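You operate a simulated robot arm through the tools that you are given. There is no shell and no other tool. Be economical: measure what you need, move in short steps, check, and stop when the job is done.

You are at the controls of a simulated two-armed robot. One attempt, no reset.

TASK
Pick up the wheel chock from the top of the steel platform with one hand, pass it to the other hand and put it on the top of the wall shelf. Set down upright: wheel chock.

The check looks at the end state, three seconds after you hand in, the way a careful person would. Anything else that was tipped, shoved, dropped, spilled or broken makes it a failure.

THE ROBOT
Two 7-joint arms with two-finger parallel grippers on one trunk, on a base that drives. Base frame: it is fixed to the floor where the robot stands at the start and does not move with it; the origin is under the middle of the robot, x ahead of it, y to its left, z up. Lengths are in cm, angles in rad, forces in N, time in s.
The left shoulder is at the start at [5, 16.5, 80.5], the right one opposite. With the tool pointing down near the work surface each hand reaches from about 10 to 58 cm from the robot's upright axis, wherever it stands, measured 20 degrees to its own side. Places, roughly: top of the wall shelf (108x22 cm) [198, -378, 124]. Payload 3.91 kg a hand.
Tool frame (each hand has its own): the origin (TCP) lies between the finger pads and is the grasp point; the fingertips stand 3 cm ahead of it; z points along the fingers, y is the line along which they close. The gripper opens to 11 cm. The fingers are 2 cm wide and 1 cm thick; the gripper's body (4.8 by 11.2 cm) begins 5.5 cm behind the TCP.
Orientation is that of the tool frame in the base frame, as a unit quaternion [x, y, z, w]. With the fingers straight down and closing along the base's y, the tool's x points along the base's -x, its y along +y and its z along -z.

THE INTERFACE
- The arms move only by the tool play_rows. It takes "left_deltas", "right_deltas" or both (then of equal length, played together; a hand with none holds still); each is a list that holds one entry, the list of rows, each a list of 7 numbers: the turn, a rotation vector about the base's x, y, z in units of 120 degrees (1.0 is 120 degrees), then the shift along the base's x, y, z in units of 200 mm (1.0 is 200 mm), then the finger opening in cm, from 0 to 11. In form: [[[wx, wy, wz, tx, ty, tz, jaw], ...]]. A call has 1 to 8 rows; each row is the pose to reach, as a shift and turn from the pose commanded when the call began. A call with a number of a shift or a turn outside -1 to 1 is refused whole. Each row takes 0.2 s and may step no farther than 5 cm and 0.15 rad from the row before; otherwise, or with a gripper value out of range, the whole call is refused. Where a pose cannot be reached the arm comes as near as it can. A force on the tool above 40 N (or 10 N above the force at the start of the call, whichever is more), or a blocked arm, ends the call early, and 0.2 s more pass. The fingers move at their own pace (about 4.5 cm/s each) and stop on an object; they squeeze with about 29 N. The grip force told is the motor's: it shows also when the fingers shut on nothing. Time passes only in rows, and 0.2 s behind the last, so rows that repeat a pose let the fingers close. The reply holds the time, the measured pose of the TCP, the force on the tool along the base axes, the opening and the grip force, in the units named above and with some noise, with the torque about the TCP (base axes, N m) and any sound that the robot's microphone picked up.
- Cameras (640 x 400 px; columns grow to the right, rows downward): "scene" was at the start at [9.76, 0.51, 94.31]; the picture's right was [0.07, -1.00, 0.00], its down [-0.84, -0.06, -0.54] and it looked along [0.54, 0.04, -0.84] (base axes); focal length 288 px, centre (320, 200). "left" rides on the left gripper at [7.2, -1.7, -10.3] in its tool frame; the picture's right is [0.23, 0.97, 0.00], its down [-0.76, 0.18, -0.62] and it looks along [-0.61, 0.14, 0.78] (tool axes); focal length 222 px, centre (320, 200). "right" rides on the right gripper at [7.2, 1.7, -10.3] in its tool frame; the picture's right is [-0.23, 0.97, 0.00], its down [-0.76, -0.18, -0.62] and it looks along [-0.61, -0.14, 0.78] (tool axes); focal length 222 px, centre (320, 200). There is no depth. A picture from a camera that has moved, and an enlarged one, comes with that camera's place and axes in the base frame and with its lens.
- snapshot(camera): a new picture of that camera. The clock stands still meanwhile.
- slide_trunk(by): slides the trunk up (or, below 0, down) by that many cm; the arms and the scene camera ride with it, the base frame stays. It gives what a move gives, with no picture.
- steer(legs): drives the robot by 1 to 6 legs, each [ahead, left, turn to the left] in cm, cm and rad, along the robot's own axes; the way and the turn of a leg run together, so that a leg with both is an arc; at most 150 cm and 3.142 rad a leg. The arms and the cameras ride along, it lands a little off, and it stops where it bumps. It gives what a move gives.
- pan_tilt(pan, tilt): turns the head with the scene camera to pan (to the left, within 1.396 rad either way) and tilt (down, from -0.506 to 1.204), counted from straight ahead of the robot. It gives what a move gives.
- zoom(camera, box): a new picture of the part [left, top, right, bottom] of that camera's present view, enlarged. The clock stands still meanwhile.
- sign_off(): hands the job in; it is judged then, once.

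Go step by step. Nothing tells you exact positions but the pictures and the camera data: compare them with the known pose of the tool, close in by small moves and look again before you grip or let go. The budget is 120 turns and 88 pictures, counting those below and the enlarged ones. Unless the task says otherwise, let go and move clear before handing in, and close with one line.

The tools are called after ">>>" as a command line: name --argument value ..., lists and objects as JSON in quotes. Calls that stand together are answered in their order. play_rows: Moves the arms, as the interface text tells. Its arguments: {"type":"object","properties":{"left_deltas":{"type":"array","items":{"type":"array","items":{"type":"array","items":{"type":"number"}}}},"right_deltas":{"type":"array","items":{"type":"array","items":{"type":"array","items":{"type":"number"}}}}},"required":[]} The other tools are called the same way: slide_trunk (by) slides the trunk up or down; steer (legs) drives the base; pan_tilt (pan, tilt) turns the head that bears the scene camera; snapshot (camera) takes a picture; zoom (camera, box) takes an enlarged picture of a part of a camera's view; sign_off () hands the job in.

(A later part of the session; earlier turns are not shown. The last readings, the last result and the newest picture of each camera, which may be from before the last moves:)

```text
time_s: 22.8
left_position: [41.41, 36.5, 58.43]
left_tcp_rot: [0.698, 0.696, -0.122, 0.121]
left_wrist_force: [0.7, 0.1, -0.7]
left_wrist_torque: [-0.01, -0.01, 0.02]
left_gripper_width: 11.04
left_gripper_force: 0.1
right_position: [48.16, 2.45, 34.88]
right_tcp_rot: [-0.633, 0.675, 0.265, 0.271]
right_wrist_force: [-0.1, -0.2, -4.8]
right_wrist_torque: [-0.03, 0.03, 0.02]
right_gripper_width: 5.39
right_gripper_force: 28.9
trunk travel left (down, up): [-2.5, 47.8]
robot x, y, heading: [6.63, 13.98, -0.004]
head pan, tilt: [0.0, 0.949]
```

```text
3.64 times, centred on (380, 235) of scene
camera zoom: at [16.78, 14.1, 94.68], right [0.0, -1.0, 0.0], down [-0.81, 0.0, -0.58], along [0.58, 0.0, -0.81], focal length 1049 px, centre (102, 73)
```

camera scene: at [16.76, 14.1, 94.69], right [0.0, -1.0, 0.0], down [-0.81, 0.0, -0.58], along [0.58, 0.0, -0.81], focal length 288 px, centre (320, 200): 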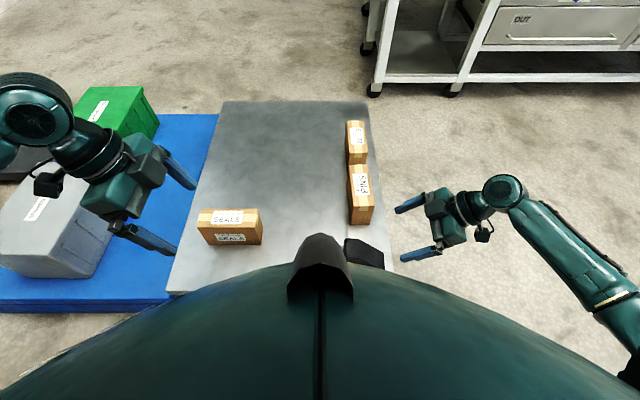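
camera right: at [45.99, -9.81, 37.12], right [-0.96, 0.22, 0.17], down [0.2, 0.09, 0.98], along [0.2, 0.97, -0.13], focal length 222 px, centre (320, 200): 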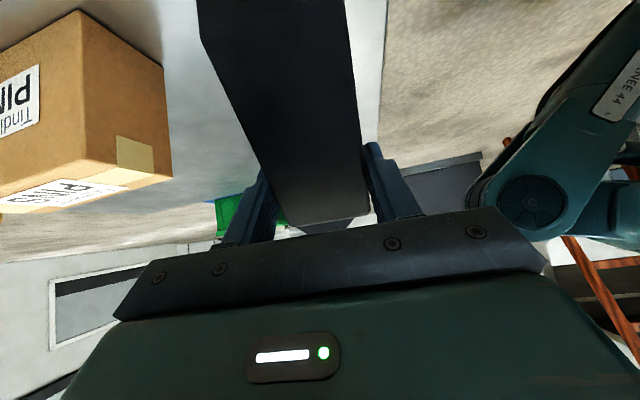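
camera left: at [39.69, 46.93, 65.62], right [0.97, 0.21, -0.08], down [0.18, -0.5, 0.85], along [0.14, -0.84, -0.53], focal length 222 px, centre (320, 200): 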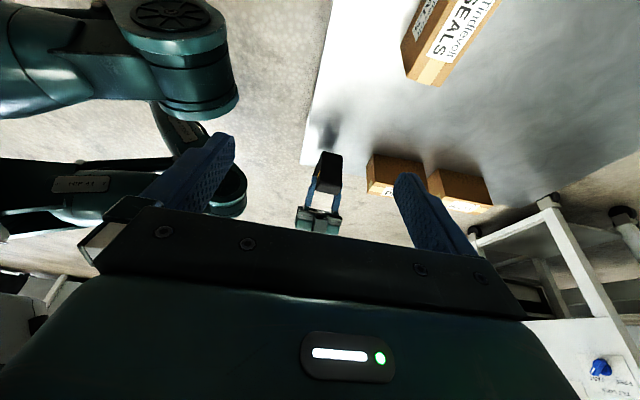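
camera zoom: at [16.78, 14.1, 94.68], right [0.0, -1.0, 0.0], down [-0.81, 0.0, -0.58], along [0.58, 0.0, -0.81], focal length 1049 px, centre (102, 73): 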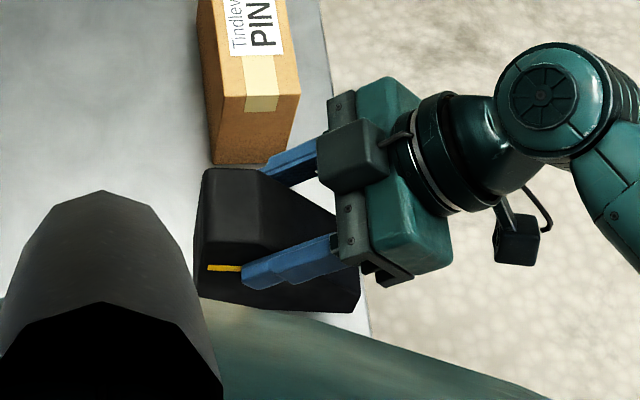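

Comparing views, the chock looks to have slid about 4 cm down through the fingers during the lift and now hangs by the tips. I'll wait a moment to see whether it is still slipping.

>>> play_rows --right_deltas '[[[0, 0, 0, 0, 0, 0, 2], [0, 0, 0, 0, 0, 0, 2]]]'

>>> snapshot --camera "right"

```text
time_s: 23.4
left_position: [41.42, 36.53, 58.4]
left_tcp_rot: [0.698, 0.695, -0.122, 0.122]
left_wrist_force: [0.4, -0.3, 0.4]
left_wrist_torque: [0.0, 0.0, 0.03]
left_gripper_width: 11.02
left_gripper_force: 0.0
right_position: [48.22, 2.49, 35.04]
right_tcp_rot: [-0.632, 0.676, 0.265, 0.272]
right_wrist_force: [-0.4, 0.0, -5.1]
right_wrist_torque: [-0.02, 0.03, 0.0]
right_gripper_width: 5.41
right_gripper_force: 28.7
trunk travel left (down, up): [-2.5, 47.8]
robot x, y, heading: [6.52, 14.02, -0.006]
head pan, tilt: [0.0, 0.949]
```

```text
50 pictures are left
camera right: at [46.01, -9.8, 37.11], right [-0.96, 0.22, 0.17], down [0.2, 0.09, 0.98], along [0.2, 0.97, -0.13], focal length 222 px, centre (320, 200)
```

right: 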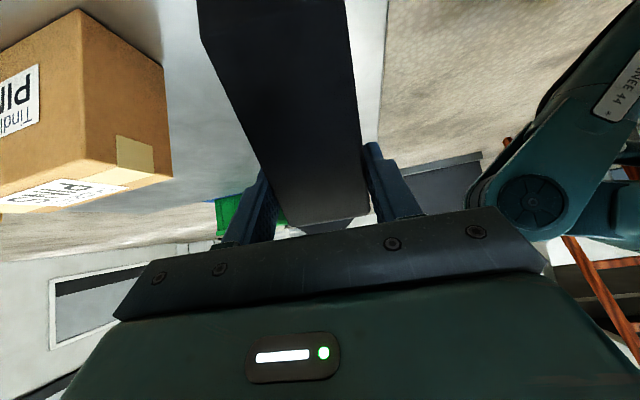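

It is steady and upright, hanging from the right fingertips with the tall side free. I'll raise it slowly to a handover point in front of the chest while the left hand tilts to 45° and stays clear.

>>> play_rows --right_deltas '[[[0, 0, 0, 0, 0.02, 0.05, 2], [0, 0, 0, 0, 0.06, 0.13, 2], [0, 0, 0, 0, 0.12, 0.23, 2], [0, 0, 0, 0, 0.18, 0.35, 2], [0, 0, 0, 0, 0.24, 0.47, 2], [0, 0, 0, 0, 0.28, 0.57, 2], [0, 0, 0, 0, 0.3, 0.63, 2], [0, 0, 0, 0, 0.3, 0.65, 2]]]' --left_deltas '[[[-0.035, 0, 0, 0.05, 0, 0.05, 11], [-0.07, 0, 0, 0.1, 0, 0.1, 11], [-0.105, 0, 0, 0.15, 0, 0.15, 11], [-0.14, 0, 0, 0.2, 0, 0.15, 11], [-0.175, 0, 0, 0.25, 0, 0.15, 11], [-0.208, 0, 0, 0.3, 0, 0.15, 11], [-0.208, 0, 0, 0.34, 0, 0.15, 11], [-0.208, 0, 0, 0.34, 0, 0.15, 11]]]'

>>> snapshot --camera "right"

>>> snapshot --camera "left"

>>> snapshot --camera "scene"

```text
time_s: 25.2
left_position: [48.27, 36.53, 61.43]
left_tcp_rot: [0.654, 0.652, -0.271, 0.271]
left_wrist_force: [0.0, 0.3, -0.3]
left_wrist_torque: [0.03, -0.01, 0.04]
left_gripper_width: 11.0
left_gripper_force: 0.2
right_position: [48.16, 8.48, 47.78]
right_tcp_rot: [-0.632, 0.676, 0.264, 0.273]
right_wrist_force: [0.3, 0.0, -3.6]
right_wrist_torque: [0.0, -0.01, -0.01]
right_gripper_width: 5.37
right_gripper_force: 28.9
trunk travel left (down, up): [-2.5, 47.8]
robot x, y, heading: [6.54, 13.9, -0.008]
head pan, tilt: [0.0, 0.949]
```

```text
49 pictures are left
camera right: at [45.86, -3.81, 50.1], right [-0.96, 0.22, 0.17], down [0.2, 0.09, 0.98], along [0.2, 0.97, -0.13], focal length 222 px, centre (320, 200)
```

right: 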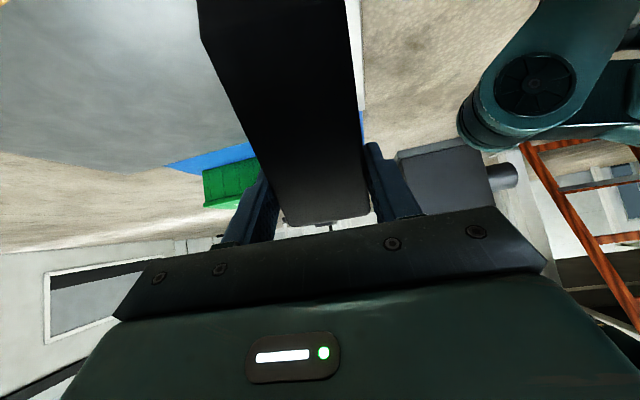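

```text
48 pictures are left
camera left: at [46.52, 49.05, 63.49], right [0.97, 0.16, -0.16], down [0.18, -0.1, 0.98], along [0.14, -0.98, -0.12], focal length 222 px, centre (320, 200)
```

left: 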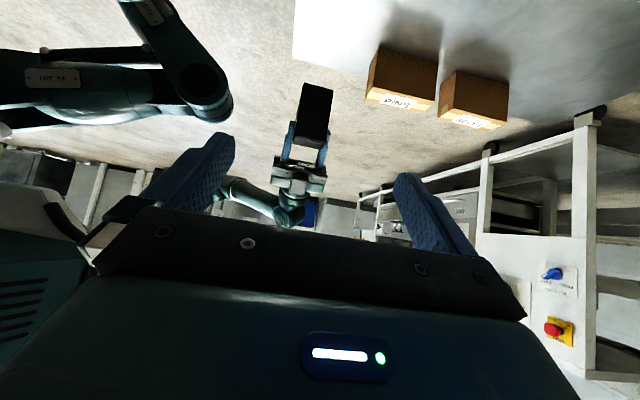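

```text
47 pictures are left
camera scene: at [16.78, 14.1, 94.68], right [0.0, -1.0, 0.0], down [-0.81, 0.0, -0.58], along [0.58, 0.0, -0.81], focal length 288 px, centre (320, 200)
```

scene: 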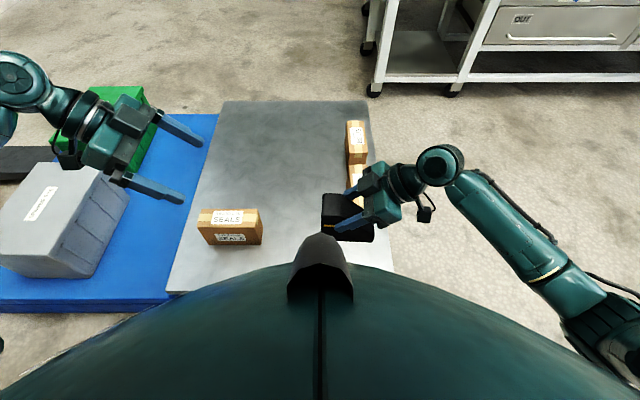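

The chock stayed steady on the way up. I'll zoom from the left and scene cameras to locate it for the left hand.

>>> zoom --camera "left" --box '[250, 70, 370, 240]'

>>> zoom --camera "scene" --box '[290, 150, 450, 260]'

```text
2.35 times, centred on (310, 155) of left
camera zoom: at [46.52, 49.05, 63.49], right [0.97, 0.16, -0.16], down [0.18, -0.1, 0.98], along [0.14, -0.98, -0.12], focal length 523 px, centre (344, 306)
```

zoom: 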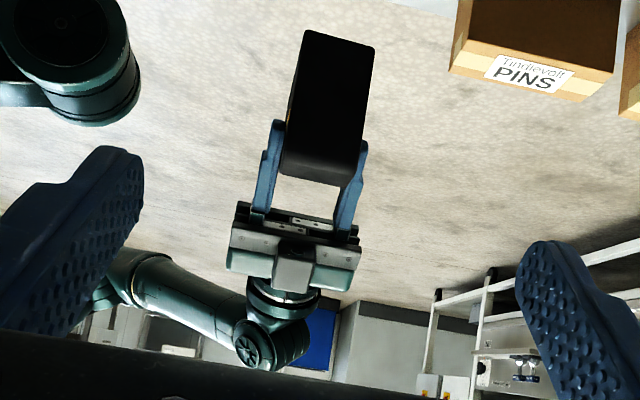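

```text
3.64 times, centred on (370, 205) of scene
camera zoom: at [16.78, 14.1, 94.68], right [0.0, -1.0, 0.0], down [-0.81, 0.0, -0.58], along [0.58, 0.0, -0.81], focal length 1049 px, centre (138, 182)
```

zoom: 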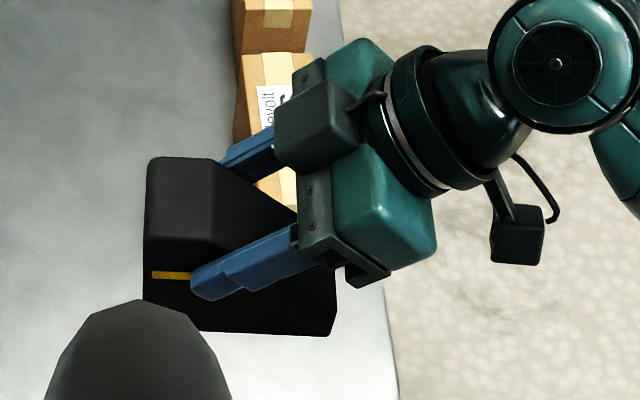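

Chock bottom is at z≈40 and its tall face at y≈13.8, centred on x≈48.2. I'll bring the left hand to a pre-grasp point 12 cm out along its 45° line.

>>> play_rows --left_deltas '[[[0, 0, -0.01, 0, -0.15, -0.09, 11], [0, 0, -0.02, 0, -0.32, -0.19, 11], [0, 0, -0.03, 0, -0.5, -0.29, 11], [0, 0, -0.03, 0, -0.67, -0.39, 11], [0, 0, -0.03, 0, -0.82, -0.47, 11], [0, 0, -0.03, 0, -0.82, -0.47, 11]]]'

>>> snapshot --camera "left"

>>> snapshot --camera "scene"

```text
time_s: 26.6
left_position: [48.26, 19.8, 51.83]
left_tcp_rot: [0.675, 0.632, -0.278, 0.262]
left_wrist_force: [0.1, 0.3, -0.5]
left_wrist_torque: [-0.02, 0.03, 0.01]
left_gripper_width: 10.99
left_gripper_force: 0.0
right_position: [48.17, 8.46, 47.75]
right_tcp_rot: [-0.633, 0.675, 0.265, 0.272]
right_wrist_force: [0.0, -0.5, -5.5]
right_wrist_torque: [-0.02, -0.04, 0.01]
right_gripper_width: 5.38
right_gripper_force: 28.4
trunk travel left (down, up): [-2.5, 47.8]
robot x, y, heading: [6.72, 13.82, -0.0]
head pan, tilt: [0.0, 0.949]
```

```text
44 pictures are left
camera left: at [47.43, 32.41, 53.88], right [0.98, 0.1, -0.16], down [0.17, -0.11, 0.98], along [0.08, -0.99, -0.13], focal length 222 px, centre (320, 200)
```

left: 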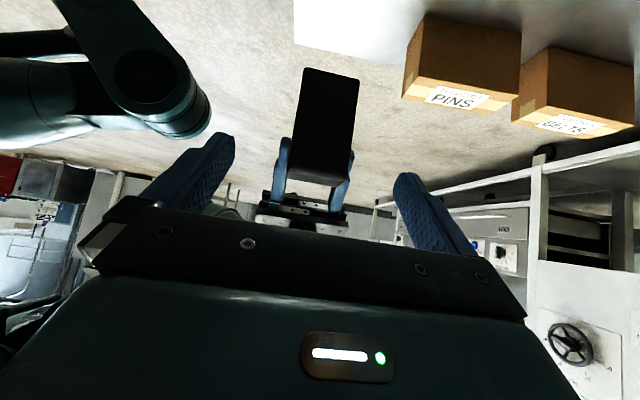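

```text
43 pictures are left
camera scene: at [16.78, 14.1, 94.68], right [0.0, -1.0, 0.0], down [-0.81, 0.0, -0.58], along [0.58, 0.0, -0.81], focal length 288 px, centre (320, 200)
```

scene: 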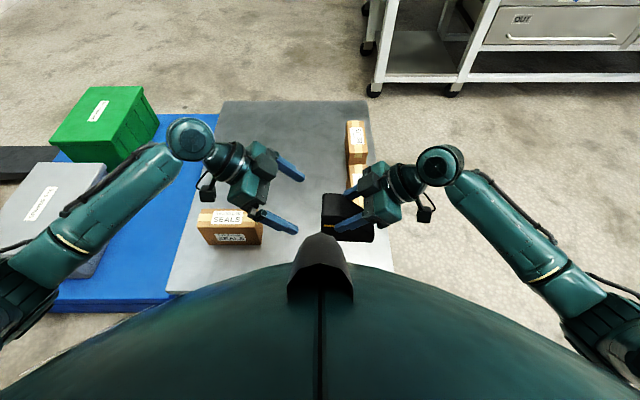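

The left hand is well lined up. I'll advance along its axis and look before closing.

>>> play_rows --left_deltas '[[[0, 0, 0, 0, -0.1, -0.1, 11], [0, 0, 0, 0, -0.2, -0.2, 11], [0, 0, 0, 0, -0.3, -0.3, 11], [0, 0, 0, 0, -0.36, -0.365, 11], [0, 0, 0, 0, -0.4, -0.405, 11], [0, 0, 0, 0, -0.4, -0.405, 11]]]'

>>> snapshot --camera "left"

>>> zoom --camera "scene" --box '[240, 130, 450, 260]'

>>> snapshot --camera "right"

```text
time_s: 28.0
left_position: [48.13, 12.08, 43.74]
left_tcp_rot: [0.674, 0.632, -0.278, 0.262]
left_wrist_force: [0.4, -0.1, 0.8]
left_wrist_torque: [0.0, 0.03, -0.02]
left_gripper_width: 11.02
left_gripper_force: 0.1
right_position: [48.1, 8.56, 47.85]
right_tcp_rot: [-0.632, 0.675, 0.264, 0.272]
right_wrist_force: [0.0, 0.7, -4.2]
right_wrist_torque: [-0.01, 0.02, -0.01]
right_gripper_width: 5.37
right_gripper_force: 29.7
trunk travel left (down, up): [-2.5, 47.8]
robot x, y, heading: [6.52, 14.23, -0.005]
head pan, tilt: [0.0, 0.949]
```

```text
42 pictures are left
camera left: at [47.24, 24.64, 45.91], right [0.98, 0.1, -0.16], down [0.17, -0.11, 0.98], along [0.08, -0.99, -0.13], focal length 222 px, centre (320, 200)
```

left: 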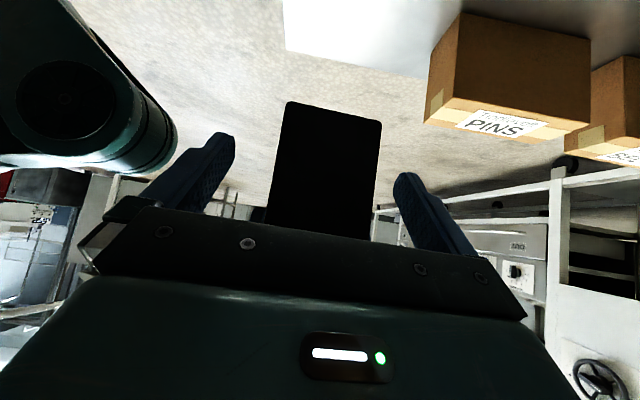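

```text
3.05 times, centred on (345, 195) of scene
camera zoom: at [16.78, 14.1, 94.68], right [0.0, -1.0, 0.0], down [-0.81, 0.0, -0.58], along [0.58, 0.0, -0.81], focal length 879 px, centre (244, 215)
```

zoom: 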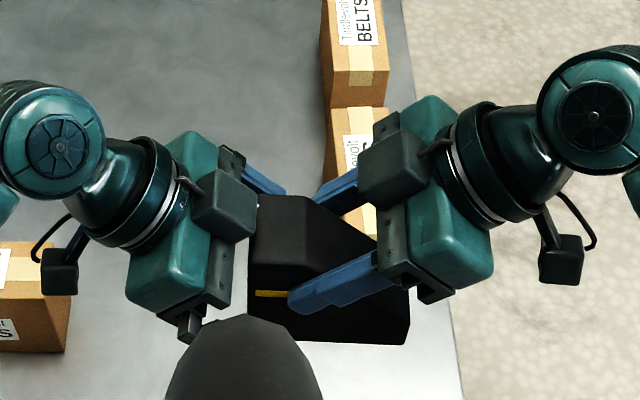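

```text
40 pictures are left
camera right: at [45.86, -3.81, 50.07], right [-0.96, 0.22, 0.17], down [0.2, 0.09, 0.98], along [0.2, 0.97, -0.13], focal length 222 px, centre (320, 200)
```

right: 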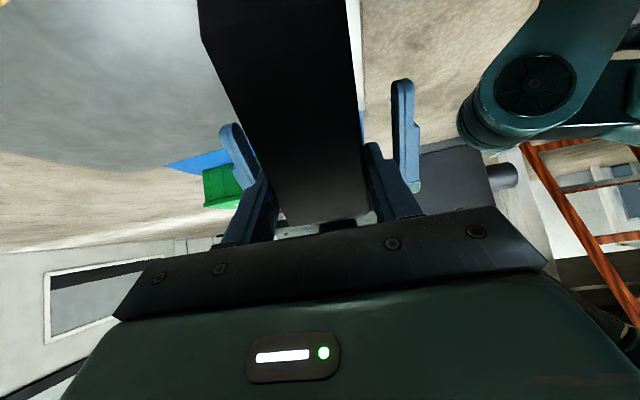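

Both hands are clear of each other and the left fingers straddle the tall side. I'll close the left hand.

>>> play_rows --left_deltas '[[[0, 0, 0, 0.003, 0, 0, 8], [0, 0, 0, 0.003, 0, 0, 6.5], [0, 0, 0, 0.003, 0, 0, 5], [0, 0, 0, 0.003, 0, 0, 2], [0, 0, 0, 0.003, 0, 0, 2], [0, 0, 0, 0.003, 0, 0, 2]]]'

>>> zoom --camera "scene" --box '[240, 130, 450, 260]'

>>> snapshot --camera "right"

```text
time_s: 29.4
left_position: [48.26, 12.0, 43.84]
left_tcp_rot: [0.674, 0.632, -0.279, 0.261]
left_wrist_force: [-0.9, 0.3, 1.2]
left_wrist_torque: [0.0, 0.49, -0.07]
left_gripper_width: 5.4
left_gripper_force: 29.0
right_position: [48.08, 8.56, 47.74]
right_tcp_rot: [-0.633, 0.675, 0.264, 0.272]
right_wrist_force: [-0.2, -0.8, -6.3]
right_wrist_torque: [-0.09, -0.52, 0.06]
right_gripper_width: 5.38
right_gripper_force: 29.1
trunk travel left (down, up): [-2.5, 47.8]
robot x, y, heading: [6.64, 13.99, -0.004]
head pan, tilt: [0.0, 0.949]
```

```text
3.05 times, centred on (345, 195) of scene
camera zoom: at [16.78, 14.1, 94.68], right [0.0, -1.0, 0.0], down [-0.81, 0.0, -0.58], along [0.58, 0.0, -0.81], focal length 879 px, centre (244, 215)
```

zoom: 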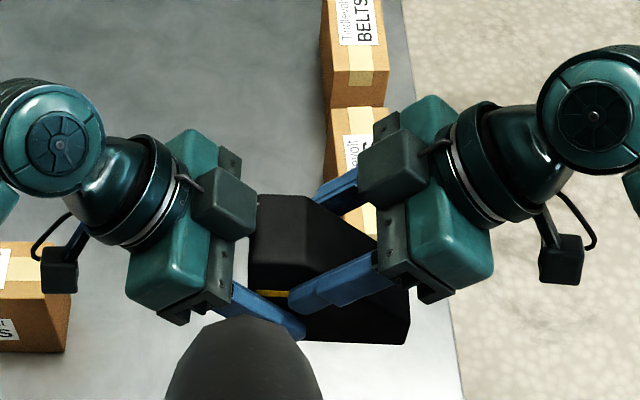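

```text
38 pictures are left
camera right: at [45.88, -3.81, 50.08], right [-0.96, 0.22, 0.17], down [0.2, 0.09, 0.98], along [0.2, 0.97, -0.13], focal length 222 px, centre (320, 200)
```

right: 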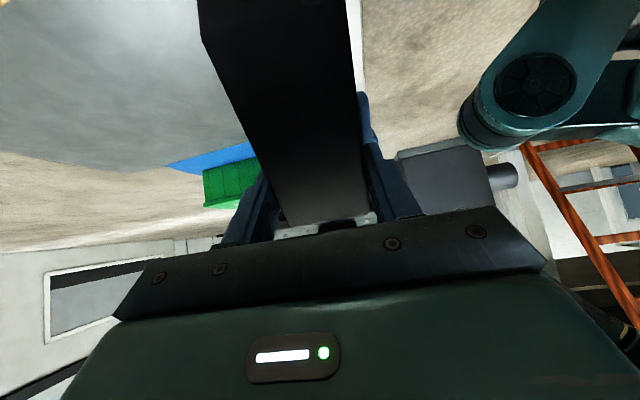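

Both hands hold it firmly. I'll open the right hand and see that the left keeps it.

>>> play_rows --right_deltas '[[[0, 0, 0, 0, 0, 0, 6], [0, 0, 0, 0, 0, 0, 7], [0, 0, 0, 0, 0, 0, 8], [0, 0, 0, 0, 0, 0, 8]]]'

>>> zoom --camera "scene" --box '[240, 130, 450, 260]'

>>> snapshot --camera "right"

```text
time_s: 30.4
left_position: [48.29, 12.09, 43.89]
left_tcp_rot: [0.675, 0.632, -0.278, 0.261]
left_wrist_force: [-0.4, -1.2, -0.2]
left_wrist_torque: [0.1, -0.02, -0.01]
left_gripper_width: 5.41
left_gripper_force: 28.7
right_position: [48.11, 8.59, 47.73]
right_tcp_rot: [-0.633, 0.675, 0.264, 0.272]
right_wrist_force: [0.4, -0.1, -0.3]
right_wrist_torque: [-0.01, 0.02, 0.02]
right_gripper_width: 8.01
right_gripper_force: 0.1
trunk travel left (down, up): [-2.5, 47.8]
robot x, y, heading: [6.84, 13.83, -0.001]
head pan, tilt: [0.0, 0.949]
```

```text
3.05 times, centred on (345, 195) of scene
camera zoom: at [16.78, 14.1, 94.68], right [0.0, -1.0, 0.0], down [-0.81, 0.0, -0.58], along [0.58, 0.0, -0.81], focal length 879 px, centre (244, 215)
```

zoom: 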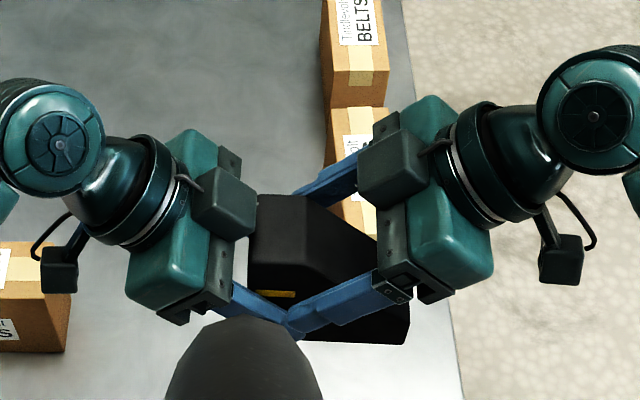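

```text
36 pictures are left
camera right: at [45.86, -3.8, 50.08], right [-0.96, 0.22, 0.17], down [0.2, 0.09, 0.98], along [0.2, 0.97, -0.13], focal length 222 px, centre (320, 200)
```

right: 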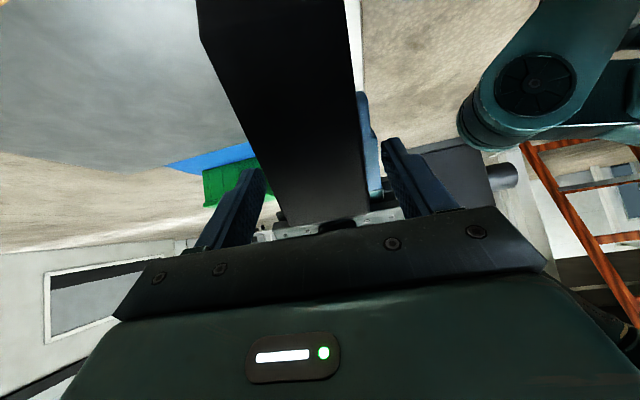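

The left hand holds the chock. I'll retreat the right hand back along its axis and up out of the way.

>>> play_rows --right_deltas '[[[0, 0, 0, 0, -0.05, 0.05, 9], [0, 0, 0, 0, -0.13, 0.13, 10], [0, 0, 0, 0, -0.25, 0.25, 11], [0, 0, 0, 0, -0.4, 0.38, 11], [0, 0, 0, 0, -0.55, 0.45, 11], [0, 0, 0, 0, -0.7, 0.5, 11]]]'

>>> zoom --camera "scene" --box '[240, 130, 450, 260]'

>>> snapshot --camera "right"

```text
time_s: 31.8
left_position: [48.27, 12.01, 43.85]
left_tcp_rot: [0.675, 0.632, -0.278, 0.261]
left_wrist_force: [-0.1, 0.1, -0.1]
left_wrist_torque: [0.14, 0.02, 0.02]
left_gripper_width: 5.39
left_gripper_force: 29.0
right_position: [48.17, -5.43, 57.74]
right_tcp_rot: [-0.633, 0.674, 0.266, 0.271]
right_wrist_force: [0.1, 0.0, -0.1]
right_wrist_torque: [0.03, -0.01, 0.01]
right_gripper_width: 11.02
right_gripper_force: 0.1
trunk travel left (down, up): [-2.5, 47.8]
robot x, y, heading: [6.5, 13.94, -0.008]
head pan, tilt: [0.0, 0.949]
```

```text
3.05 times, centred on (345, 195) of scene
camera zoom: at [16.78, 14.1, 94.68], right [0.0, -1.0, 0.0], down [-0.81, 0.0, -0.58], along [0.58, 0.0, -0.81], focal length 879 px, centre (244, 215)
```

zoom: 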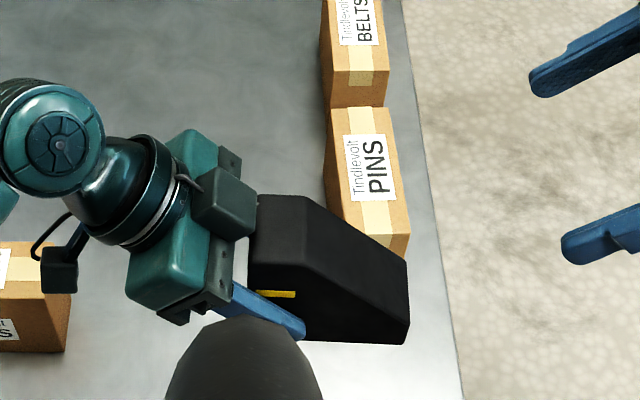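

```text
34 pictures are left
camera right: at [45.96, -17.74, 60.17], right [-0.96, 0.22, 0.17], down [0.2, 0.09, 0.98], along [0.2, 0.97, -0.13], focal length 222 px, centre (320, 200)
```

right: 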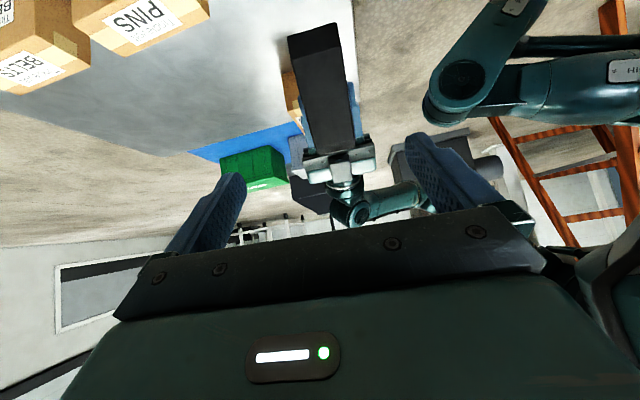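

The handover is complete and the chock is held upright in the left hand. Next I'll back off the platform, turn right to face the shelf wall, and check the grip.

>>> steer --legs '[[-22, 0, 0], [0, 0, -1.571]]'

>>> snapshot --camera "scene"

```text
time_s: 37.1
left_position: [-13.9, -27.54, 43.93]
left_tcp_rot: [0.924, 0.003, -0.382, 0.002]
left_wrist_force: [-0.2, 0.4, 0.3]
left_wrist_torque: [0.02, -0.16, 0.0]
left_gripper_width: 5.38
left_gripper_force: 29.3
right_position: [-31.41, -28.64, 57.89]
right_tcp_rot: [-0.003, 0.925, 0.009, 0.379]
right_wrist_force: [-0.2, -0.3, -0.7]
right_wrist_torque: [0.03, 0.0, -0.02]
right_gripper_width: 11.0
right_gripper_force: 0.0
trunk travel left (down, up): [-2.5, 47.8]
robot x, y, heading: [-15.05, 14.4, -1.502]
head pan, tilt: [0.0, 0.949]
```

```text
33 pictures are left
camera scene: at [-14.35, 3.96, 94.68], right [-1.0, -0.07, 0.0], down [-0.06, 0.81, -0.58], along [0.04, -0.58, -0.81], focal length 288 px, centre (320, 200)
```

scene: 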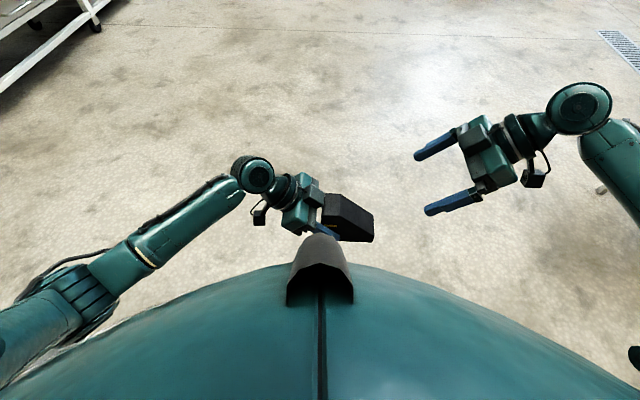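

The chock is steady. I'll correct the heading, raise the trunk, and drive toward the shelf along the open floor.

>>> steer --legs '[[100, 0, -0.069], [0, 100, 0], [100, 0, 0]]'

>>> slide_trunk --by 46

>>> pan_tilt --pan 0.3 --tilt 0.3

>>> snapshot --camera "scene"

```text
time_s: 56.0
left_position: [90.71, -229.95, 43.84]
left_tcp_rot: [0.924, -0.017, -0.382, -0.007]
left_wrist_force: [-0.1, 0.2, -0.9]
left_wrist_torque: [0.03, -0.14, -0.02]
left_gripper_width: 5.4
left_gripper_force: 29.1
right_position: [73.31, -230.43, 57.81]
right_tcp_rot: [0.018, 0.925, 0.0, 0.379]
right_wrist_force: [0.3, -0.2, 0.6]
right_wrist_torque: [0.02, -0.02, 0.0]
right_gripper_width: 11.02
right_gripper_force: 0.1
trunk travel left (down, up): [-2.5, 47.8]
robot x, y, heading: [91.25, -188.28, -1.549]
head pan, tilt: [0.0, 0.949]
```

```text
refused: 46 is not a number from -40 to 40
```

```text
time_s: 57.0
left_position: [90.7, -229.9, 43.84]
left_tcp_rot: [0.924, -0.018, -0.382, -0.007]
left_wrist_force: [-1.0, 0.3, -0.6]
left_wrist_torque: [-0.03, -0.13, 0.03]
left_gripper_width: 5.39
left_gripper_force: 29.2
right_position: [73.16, -230.29, 57.8]
right_tcp_rot: [0.017, 0.925, 0.001, 0.38]
right_wrist_force: [0.8, -0.1, 0.0]
right_wrist_torque: [0.0, -0.04, 0.0]
right_gripper_width: 11.0
right_gripper_force: 0.0
trunk travel left (down, up): [-2.5, 47.8]
robot x, y, heading: [91.38, -188.59, -1.55]
head pan, tilt: [0.3, 0.3]
```

```text
32 pictures are left
camera scene: at [94.44, -200.12, 100.26], right [-0.95, -0.32, 0.0], down [-0.09, 0.28, -0.95], along [0.3, -0.9, -0.3], focal length 288 px, centre (320, 200)
```

scene: 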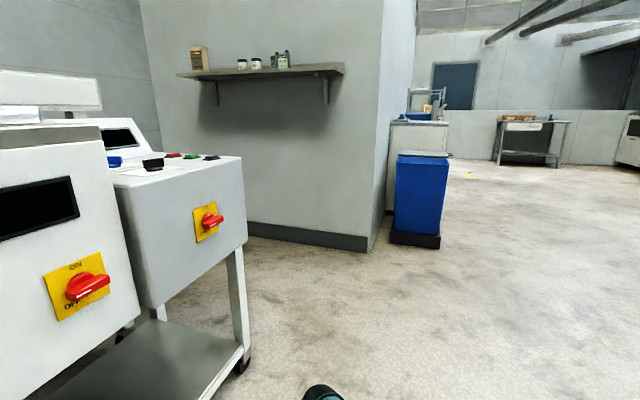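

I'm on course beside the machine's end. I'll raise the trunk and advance to about y −295 at x 91, then look at the shelf top.

>>> slide_trunk --by 40

>>> slide_trunk --by 7

>>> steer --legs '[[85, 0, -0.022]]'

>>> pan_tilt --pan 0.5 --tilt 0.2

>>> snapshot --camera "scene"

```text
time_s: 60.9
left_position: [90.68, -230.02, 83.8]
left_tcp_rot: [0.924, -0.017, -0.382, -0.006]
left_wrist_force: [0.5, -0.3, -4.1]
left_wrist_torque: [0.0, -0.15, 0.02]
left_gripper_width: 5.38
left_gripper_force: 28.9
right_position: [73.14, -230.37, 97.8]
right_tcp_rot: [0.018, 0.925, 0.0, 0.379]
right_wrist_force: [-0.3, -0.5, 0.6]
right_wrist_torque: [0.0, 0.01, 0.0]
right_gripper_width: 11.0
right_gripper_force: 0.1
trunk travel left (down, up): [-42.5, 7.8]
robot x, y, heading: [91.33, -188.64, -1.547]
head pan, tilt: [0.3, 0.3]
```

```text
time_s: 62.0
left_position: [90.74, -230.02, 90.82]
left_tcp_rot: [0.924, -0.018, -0.383, -0.007]
left_wrist_force: [0.0, 0.2, -4.2]
left_wrist_torque: [0.0, -0.12, -0.01]
left_gripper_width: 5.39
left_gripper_force: 28.6
right_position: [73.22, -230.46, 104.77]
right_tcp_rot: [0.017, 0.925, 0.001, 0.379]
right_wrist_force: [0.5, -0.8, 0.4]
right_wrist_torque: [-0.02, 0.02, -0.02]
right_gripper_width: 11.03
right_gripper_force: 0.1
trunk travel left (down, up): [-49.5, 0.8]
robot x, y, heading: [91.44, -188.28, -1.545]
head pan, tilt: [0.3, 0.3]
```

```text
time_s: 66.5
left_position: [90.02, -315.12, 90.88]
left_tcp_rot: [0.924, -0.033, -0.381, -0.014]
left_wrist_force: [-0.2, 0.4, -4.0]
left_wrist_torque: [0.0, -0.12, 0.03]
left_gripper_width: 5.42
left_gripper_force: 29.1
right_position: [72.57, -314.95, 104.87]
right_tcp_rot: [0.033, 0.925, -0.006, 0.379]
right_wrist_force: [-0.4, -0.6, 0.5]
right_wrist_torque: [0.01, -0.03, 0.03]
right_gripper_width: 10.98
right_gripper_force: 0.0
trunk travel left (down, up): [-49.5, 0.8]
robot x, y, heading: [92.33, -273.48, -1.58]
head pan, tilt: [0.3, 0.3]
```

```text
time_s: 67.2
left_position: [90.13, -314.98, 90.81]
left_tcp_rot: [0.924, -0.033, -0.38, -0.014]
left_wrist_force: [-0.4, 0.1, -4.0]
left_wrist_torque: [0.0, -0.18, -0.03]
left_gripper_width: 5.39
left_gripper_force: 29.1
right_position: [72.38, -314.79, 104.73]
right_tcp_rot: [0.033, 0.925, -0.006, 0.379]
right_wrist_force: [-0.3, -0.4, 0.1]
right_wrist_torque: [0.04, 0.01, 0.0]
right_gripper_width: 10.99
right_gripper_force: 0.0
trunk travel left (down, up): [-49.5, 0.8]
robot x, y, heading: [92.33, -273.65, -1.577]
head pan, tilt: [0.499, 0.201]
```

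```text
31 pictures are left
camera scene: at [96.48, -284.6, 148.2], right [-0.88, -0.47, 0.0], down [-0.09, 0.18, -0.98], along [0.46, -0.86, -0.2], focal length 288 px, centre (320, 200)
```

scene: 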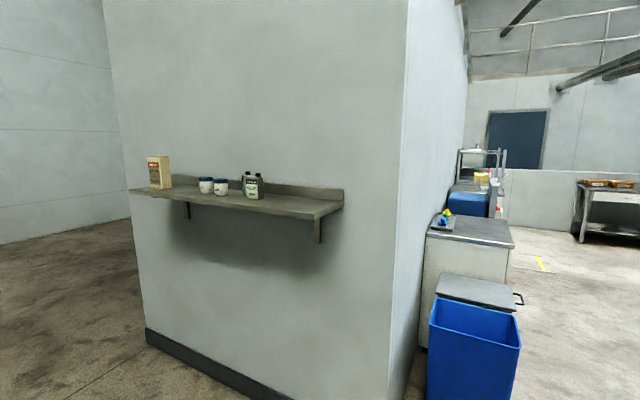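

The shelf is clear: its top is at z≈124, x from about 141, front edge y≈−366, with a small lip at the wall and the nearest bottle at x≈178. I'll aim for x≈153, y≈−376. Here in open space I'll raise the left hand in stages and pull the right hand back.

>>> play_rows --left_deltas '[[[0, 0, 0, 0, 0, 0.1, 2], [0, 0, 0, 0.1, 0, 0.25, 2], [0, 0, 0, 0.2, 0, 0.43, 2], [0, 0, 0, 0.3, 0, 0.6, 2], [0, 0, 0, 0.4, 0, 0.75, 2], [0, 0, 0, 0.5, 0, 0.9, 2], [0, 0, 0, 0.6, 0, 1.0, 2]]]' --right_deltas '[[[0, 0, 0, 0, 0.1, 0, 11], [0, 0, 0, 0, 0.25, 0, 11], [0, 0, 0, 0, 0.4, 0, 11], [0, 0, 0, -0.1, 0.55, -0.1, 11], [0, 0, 0, -0.2, 0.7, -0.2, 11], [0, 0, 0, -0.3, 0.75, -0.3, 11], [0, 0, 0, -0.3, 0.75, -0.4, 11]]]'

>>> play_rows --left_deltas '[[[0, 0, 0, 0, 0, 0.1, 2], [0, 0, 0, 0, 0, 0.25, 2], [0, 0, 0, 0, 0, 0.4, 2], [0, 0, 0, 0, 0, 0.55, 2], [0, 0, 0, 0, 0, 0.7, 2], [0, 0, 0, 0, 0, 0.85, 2], [0, 0, 0, 0, 0, 0.95, 2], [0, 0, 0, 0, 0, 1.0, 2]]]'

```text
time_s: 68.8
left_position: [102.29, -315.26, 111.06]
left_tcp_rot: [0.923, -0.033, -0.382, -0.013]
left_wrist_force: [-0.1, 0.0, -4.8]
left_wrist_torque: [-0.04, -0.11, 0.0]
left_gripper_width: 5.36
left_gripper_force: 28.7
right_position: [66.62, -299.96, 96.77]
right_tcp_rot: [0.032, 0.924, -0.005, 0.38]
right_wrist_force: [-0.4, -0.6, -0.9]
right_wrist_torque: [0.01, 0.0, 0.02]
right_gripper_width: 10.99
right_gripper_force: 0.0
trunk travel left (down, up): [-49.5, 0.8]
robot x, y, heading: [92.14, -273.68, -1.578]
head pan, tilt: [0.499, 0.201]
```

```text
time_s: 70.6
left_position: [102.07, -315.0, 130.75]
left_tcp_rot: [0.924, -0.032, -0.382, -0.013]
left_wrist_force: [-0.2, -0.2, -4.3]
left_wrist_torque: [0.0, -0.13, -0.02]
left_gripper_width: 5.4
left_gripper_force: 29.2
right_position: [66.51, -299.92, 96.69]
right_tcp_rot: [0.033, 0.925, -0.007, 0.379]
right_wrist_force: [0.0, -0.4, -0.3]
right_wrist_torque: [0.0, 0.01, 0.0]
right_gripper_width: 10.99
right_gripper_force: 0.1
trunk travel left (down, up): [-49.5, 0.8]
robot x, y, heading: [91.95, -273.28, -1.581]
head pan, tilt: [0.499, 0.201]
```

The left arm handles the height well. I'll raise it a bit more and view the chock in the hand from the head camera.

>>> play_rows --left_deltas '[[[0, 0, 0, 0, 0, 0.1, 2], [0, 0, 0, 0, 0, 0.2, 2], [0, 0, 0, 0, 0, 0.3, 2], [0, 0, 0, 0, 0, 0.33, 2]]]'

>>> pan_tilt --pan 0.2 --tilt 0.3

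>>> snapshot --camera "scene"

```text
time_s: 71.6
left_position: [102.07, -315.19, 137.31]
left_tcp_rot: [0.924, -0.032, -0.382, -0.014]
left_wrist_force: [0.1, 0.4, -4.1]
left_wrist_torque: [0.01, -0.12, 0.01]
left_gripper_width: 5.4
left_gripper_force: 28.7
right_position: [66.44, -299.91, 96.74]
right_tcp_rot: [0.033, 0.925, -0.007, 0.379]
right_wrist_force: [-0.5, 0.0, -0.8]
right_wrist_torque: [-0.01, 0.03, -0.02]
right_gripper_width: 10.98
right_gripper_force: 0.1
trunk travel left (down, up): [-49.5, 0.8]
robot x, y, heading: [92.08, -273.74, -1.578]
head pan, tilt: [0.499, 0.201]
```

```text
time_s: 72.4
left_position: [102.17, -314.99, 137.33]
left_tcp_rot: [0.923, -0.033, -0.382, -0.013]
left_wrist_force: [0.1, 0.0, -4.9]
left_wrist_torque: [0.0, -0.16, 0.01]
left_gripper_width: 5.38
left_gripper_force: 28.5
right_position: [66.47, -299.9, 96.74]
right_tcp_rot: [0.033, 0.924, -0.006, 0.38]
right_wrist_force: [-0.5, 0.2, 0.4]
right_wrist_torque: [0.03, -0.01, -0.01]
right_gripper_width: 10.99
right_gripper_force: 0.1
trunk travel left (down, up): [-49.5, 0.8]
robot x, y, heading: [92.16, -273.55, -1.579]
head pan, tilt: [0.201, 0.3]
```

```text
30 pictures are left
camera scene: at [93.9, -285.54, 147.27], right [-0.98, -0.19, 0.0], down [-0.06, 0.29, -0.96], along [0.18, -0.94, -0.3], focal length 288 px, centre (320, 200)
```

scene: 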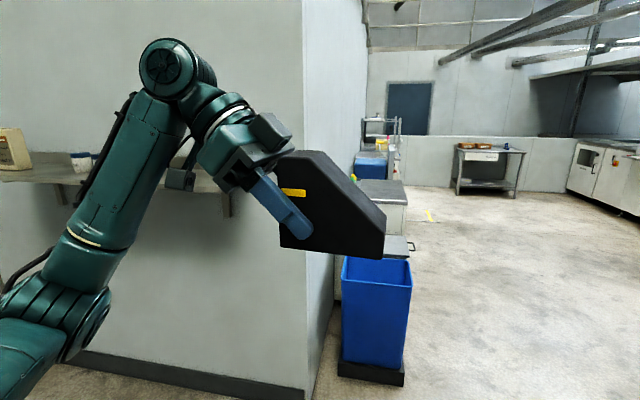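

>>> zoom --camera "scene" --box '[220, 120, 420, 280]'

```text
2.50 times, centred on (320, 200) of scene
camera zoom: at [93.9, -285.54, 147.27], right [-0.98, -0.19, 0.0], down [-0.06, 0.29, -0.96], along [0.18, -0.94, -0.3], focal length 721 px, centre (320, 200)
```

zoom: 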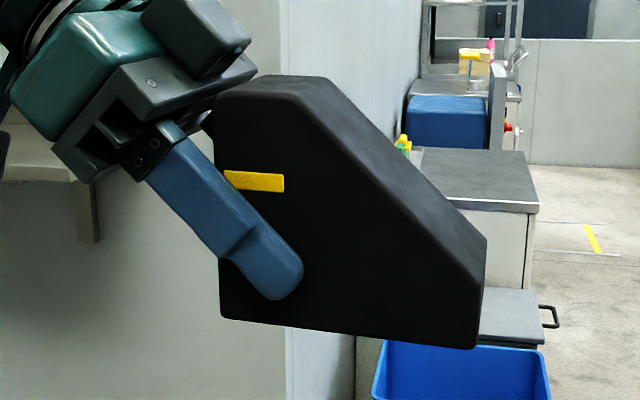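

The chock hangs level, its bottom 4.1 cm under the TCP. The left elbow sits low and forward, so I'll approach diagonally with the robot turned about 0.5 rad left, which keeps the elbow and forearm away from the shelf edge and bottles.

>>> steer --legs '[[30, 0, 0], [0, 0, 0.5]]'

```text
time_s: 75.9
left_position: [120.62, -335.8, 137.43]
left_tcp_rot: [0.903, 0.196, -0.373, 0.081]
left_wrist_force: [0.6, -0.3, -3.6]
left_wrist_torque: [0.04, -0.11, 0.01]
left_gripper_width: 5.41
left_gripper_force: 29.2
right_position: [82.11, -339.35, 96.89]
right_tcp_rot: [-0.197, 0.904, 0.088, 0.369]
right_wrist_force: [0.0, -0.4, 0.1]
right_wrist_torque: [0.0, 0.06, 0.0]
right_gripper_width: 10.99
right_gripper_force: 0.1
trunk travel left (down, up): [-49.5, 0.8]
robot x, y, heading: [91.86, -303.84, -1.076]
head pan, tilt: [0.201, 0.3]
```

The pose is as planned. I'll drive most of the diagonal and look.

>>> steer --legs '[[36, 13, 0]]'

>>> pan_tilt --pan 0.35 --tilt 0.45

>>> snapshot --camera "scene"

>>> snapshot --camera "left"

```text
time_s: 78.3
left_position: [148.97, -359.7, 137.31]
left_tcp_rot: [0.902, 0.203, -0.372, 0.084]
left_wrist_force: [-0.3, 0.2, -4.1]
left_wrist_torque: [0.09, -0.11, -0.03]
left_gripper_width: 5.41
left_gripper_force: 28.5
right_position: [110.38, -363.87, 96.76]
right_tcp_rot: [-0.202, 0.903, 0.091, 0.368]
right_wrist_force: [0.0, -0.1, 0.1]
right_wrist_torque: [0.0, -0.03, -0.01]
right_gripper_width: 11.03
right_gripper_force: 0.0
trunk travel left (down, up): [-49.5, 0.8]
robot x, y, heading: [119.73, -328.7, -1.068]
head pan, tilt: [0.201, 0.3]
```

```text
time_s: 79.0
left_position: [148.85, -359.54, 137.36]
left_tcp_rot: [0.902, 0.203, -0.372, 0.084]
left_wrist_force: [-0.2, 1.2, -4.6]
left_wrist_torque: [0.08, -0.14, -0.01]
left_gripper_width: 5.38
left_gripper_force: 29.5
right_position: [110.4, -363.89, 96.89]
right_tcp_rot: [-0.202, 0.903, 0.09, 0.369]
right_wrist_force: [-0.1, -0.3, -0.8]
right_wrist_torque: [-0.02, -0.01, -0.02]
right_gripper_width: 10.99
right_gripper_force: 0.1
trunk travel left (down, up): [-49.5, 0.8]
robot x, y, heading: [119.57, -328.21, -1.07]
head pan, tilt: [0.351, 0.45]
```

```text
28 pictures are left
camera scene: at [128.14, -336.74, 145.89], right [-0.66, -0.75, 0.0], down [-0.33, 0.29, -0.9], along [0.68, -0.59, -0.43], focal length 288 px, centre (320, 200)
```

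scene: 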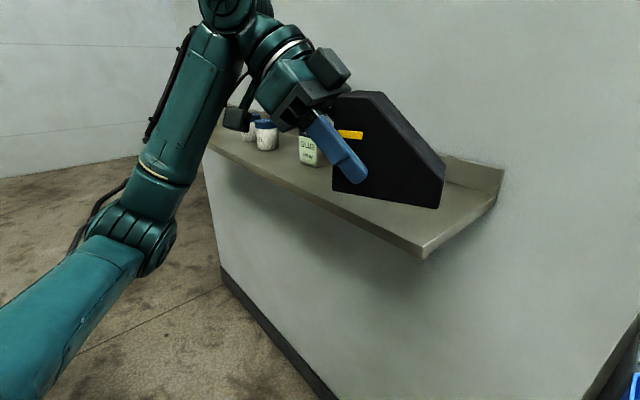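

```text
27 pictures are left
camera left: at [159.35, -352.75, 139.5], right [0.56, -0.81, -0.16], down [-0.02, -0.2, 0.98], along [-0.83, -0.55, -0.13], focal length 222 px, centre (320, 200)
```

left: 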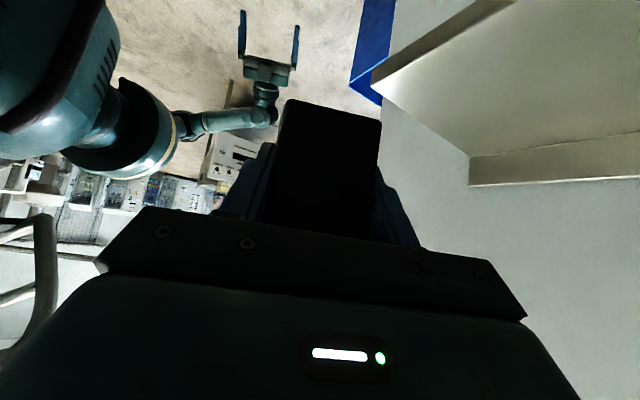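

Everything is clear and the shelf is where I estimated. I'll drive 7 cm more, then carry the chock over the shelf with the arm.

>>> steer --legs '[[7, 0, 0]]'

>>> play_rows --left_deltas '[[[0, 0, 0, 0.03, -0.08, 0, 2], [0, 0, 0, 0.07, -0.2, 0, 2], [0, 0, 0, 0.11, -0.32, 0, 2], [0, 0, 0, 0.15, -0.42, 0, 2], [0, 0, 0, 0.16, -0.46, 0, 2], [0, 0, 0, 0.16, -0.46, 0, 2]]]'

>>> snapshot --camera "scene"

```text
time_s: 80.0
left_position: [152.08, -365.54, 137.23]
left_tcp_rot: [0.902, 0.203, -0.373, 0.084]
left_wrist_force: [0.4, -0.4, -4.3]
left_wrist_torque: [0.09, -0.1, -0.02]
left_gripper_width: 5.39
left_gripper_force: 29.3
right_position: [113.79, -369.81, 96.91]
right_tcp_rot: [-0.202, 0.903, 0.091, 0.369]
right_wrist_force: [0.5, 0.4, 0.5]
right_wrist_torque: [0.01, -0.01, 0.0]
right_gripper_width: 11.02
right_gripper_force: 0.1
trunk travel left (down, up): [-49.5, 0.8]
robot x, y, heading: [123.13, -333.91, -1.067]
head pan, tilt: [0.351, 0.45]
```

```text
time_s: 81.4
left_position: [155.26, -374.84, 137.46]
left_tcp_rot: [0.902, 0.203, -0.372, 0.083]
left_wrist_force: [0.8, -0.1, -4.6]
left_wrist_torque: [0.02, -0.12, -0.01]
left_gripper_width: 5.4
left_gripper_force: 29.2
right_position: [113.71, -369.71, 96.87]
right_tcp_rot: [-0.203, 0.903, 0.09, 0.368]
right_wrist_force: [-0.4, 0.4, 0.4]
right_wrist_torque: [-0.04, -0.04, 0.0]
right_gripper_width: 11.03
right_gripper_force: 0.1
trunk travel left (down, up): [-49.5, 0.8]
robot x, y, heading: [123.18, -333.95, -1.068]
head pan, tilt: [0.351, 0.45]
```

```text
26 pictures are left
camera scene: at [131.42, -342.64, 145.88], right [-0.66, -0.76, 0.0], down [-0.33, 0.29, -0.9], along [0.68, -0.59, -0.44], focal length 288 px, centre (320, 200)
```

scene: 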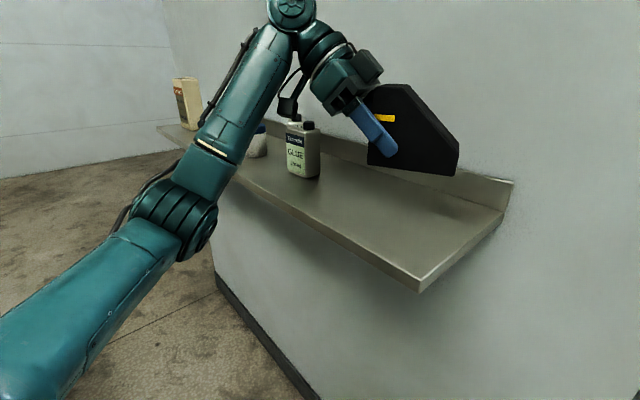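

The chock is above the free end of the shelf, with the hand clear of the glue bottle. I'll lower it to about 1 cm above the surface and look.

>>> play_rows --left_deltas '[[[0, 0, 0, 0, 0, -0.08, 2], [0, 0, 0, 0, 0, -0.18, 2], [0, 0, 0, 0, 0, -0.28, 2], [0, 0, 0, 0, 0, -0.36, 2], [0, 0, 0, 0, 0, -0.4, 2], [0, 0, 0, 0, 0, -0.4, 2]]]'

>>> zoom --camera "scene" --box '[260, 60, 520, 260]'

>>> snapshot --camera "left"

```text
time_s: 82.8
left_position: [155.14, -374.78, 129.24]
left_tcp_rot: [0.902, 0.203, -0.372, 0.085]
left_wrist_force: [0.2, 0.1, -4.5]
left_wrist_torque: [0.09, -0.09, 0.0]
left_gripper_width: 5.36
left_gripper_force: 28.9
right_position: [113.77, -369.84, 96.83]
right_tcp_rot: [-0.204, 0.903, 0.091, 0.368]
right_wrist_force: [-0.7, -0.1, 0.3]
right_wrist_torque: [-0.01, -0.04, 0.01]
right_gripper_width: 11.01
right_gripper_force: 0.0
trunk travel left (down, up): [-49.5, 0.8]
robot x, y, heading: [123.04, -334.09, -1.067]
head pan, tilt: [0.351, 0.45]
```

```text
2.00 times, centred on (390, 160) of scene
camera zoom: at [131.41, -342.64, 145.88], right [-0.66, -0.76, 0.0], down [-0.33, 0.29, -0.9], along [0.68, -0.59, -0.44], focal length 577 px, centre (180, 280)
```

zoom: 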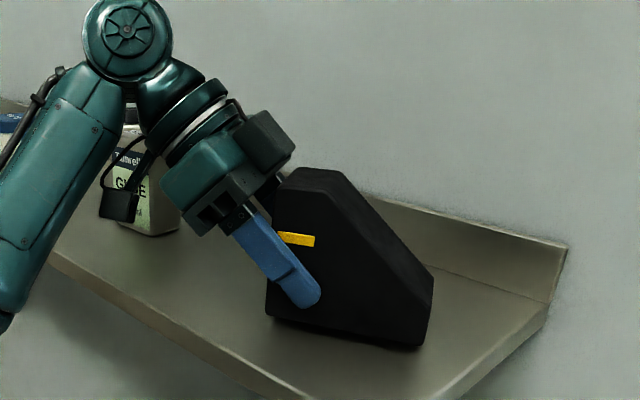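

```text
24 pictures are left
camera left: at [165.72, -367.82, 131.47], right [0.56, -0.81, -0.16], down [-0.02, -0.2, 0.98], along [-0.83, -0.55, -0.13], focal length 222 px, centre (320, 200)
```

left: 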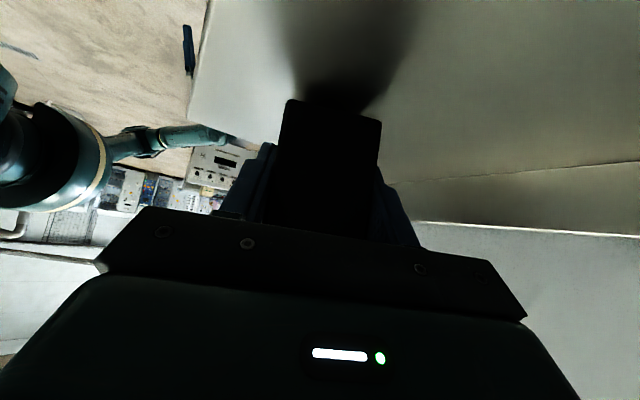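

It is close above the shelf. I'll lower in fine steps and watch the force.

>>> play_rows --left_deltas '[[[0, 0, 0, 0, 0, -0.012, 2], [0, 0, 0, 0, 0, -0.025, 2], [0, 0, 0, 0, 0, -0.037, 2], [0, 0, 0, 0, 0, -0.045, 2]]]'

>>> zoom --camera "scene" --box '[360, 120, 500, 250]'

```text
time_s: 83.8
left_position: [155.38, -374.54, 128.32]
left_tcp_rot: [0.902, 0.203, -0.372, 0.084]
left_wrist_force: [0.0, 0.4, -4.8]
left_wrist_torque: [0.1, -0.13, 0.0]
left_gripper_width: 5.39
left_gripper_force: 29.1
right_position: [113.75, -369.82, 96.72]
right_tcp_rot: [-0.204, 0.902, 0.092, 0.368]
right_wrist_force: [0.4, 1.0, 0.2]
right_wrist_torque: [-0.03, -0.03, -0.01]
right_gripper_width: 10.99
right_gripper_force: 0.0
trunk travel left (down, up): [-49.5, 0.8]
robot x, y, heading: [123.1, -334.39, -1.067]
head pan, tilt: [0.351, 0.45]
```

```text
3.08 times, centred on (430, 185) of scene
camera zoom: at [131.41, -342.65, 145.88], right [-0.66, -0.76, 0.0], down [-0.33, 0.29, -0.9], along [0.68, -0.59, -0.44], focal length 888 px, centre (-18, 246)
```

zoom: 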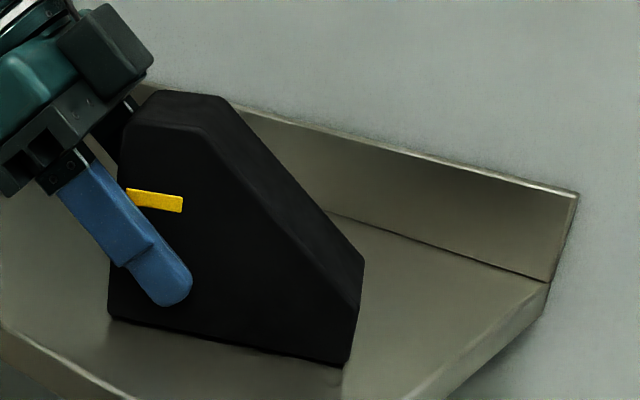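

There's no contact yet. I'll continue in smaller steps.

>>> play_rows --left_deltas '[[[0, 0, 0, 0, 0, -0.008, 2], [0, 0, 0, 0, 0, -0.016, 2]]]'

>>> play_rows --left_deltas '[[[0, 0, 0, 0, 0, -0.008, 2], [0, 0, 0, 0, 0, -0.016, 2]]]'

```text
time_s: 84.4
left_position: [155.46, -374.58, 128.3]
left_tcp_rot: [0.901, 0.203, -0.373, 0.086]
left_wrist_force: [2.0, -0.9, 0.7]
left_wrist_torque: [-0.07, 0.34, 0.04]
left_gripper_width: 5.39
left_gripper_force: 28.5
right_position: [113.61, -369.75, 96.69]
right_tcp_rot: [-0.204, 0.902, 0.091, 0.369]
right_wrist_force: [0.3, 0.3, 0.2]
right_wrist_torque: [0.04, 0.01, -0.01]
right_gripper_width: 11.02
right_gripper_force: 0.0
trunk travel left (down, up): [-49.5, 0.8]
robot x, y, heading: [123.17, -333.94, -1.067]
head pan, tilt: [0.351, 0.45]
```

```text
time_s: 85.0
left_position: [155.4, -374.53, 128.22]
left_tcp_rot: [0.901, 0.202, -0.374, 0.089]
left_wrist_force: [8.5, -4.0, 28.7]
left_wrist_torque: [0.49, 0.29, -0.22]
left_gripper_width: 5.41
left_gripper_force: 28.3
right_position: [113.71, -369.65, 96.89]
right_tcp_rot: [-0.203, 0.902, 0.09, 0.369]
right_wrist_force: [-0.1, 0.1, 0.4]
right_wrist_torque: [0.02, 0.0, -0.04]
right_gripper_width: 11.0
right_gripper_force: 0.1
trunk travel left (down, up): [-49.5, 0.8]
robot x, y, heading: [123.65, -334.17, -1.068]
head pan, tilt: [0.351, 0.45]
```

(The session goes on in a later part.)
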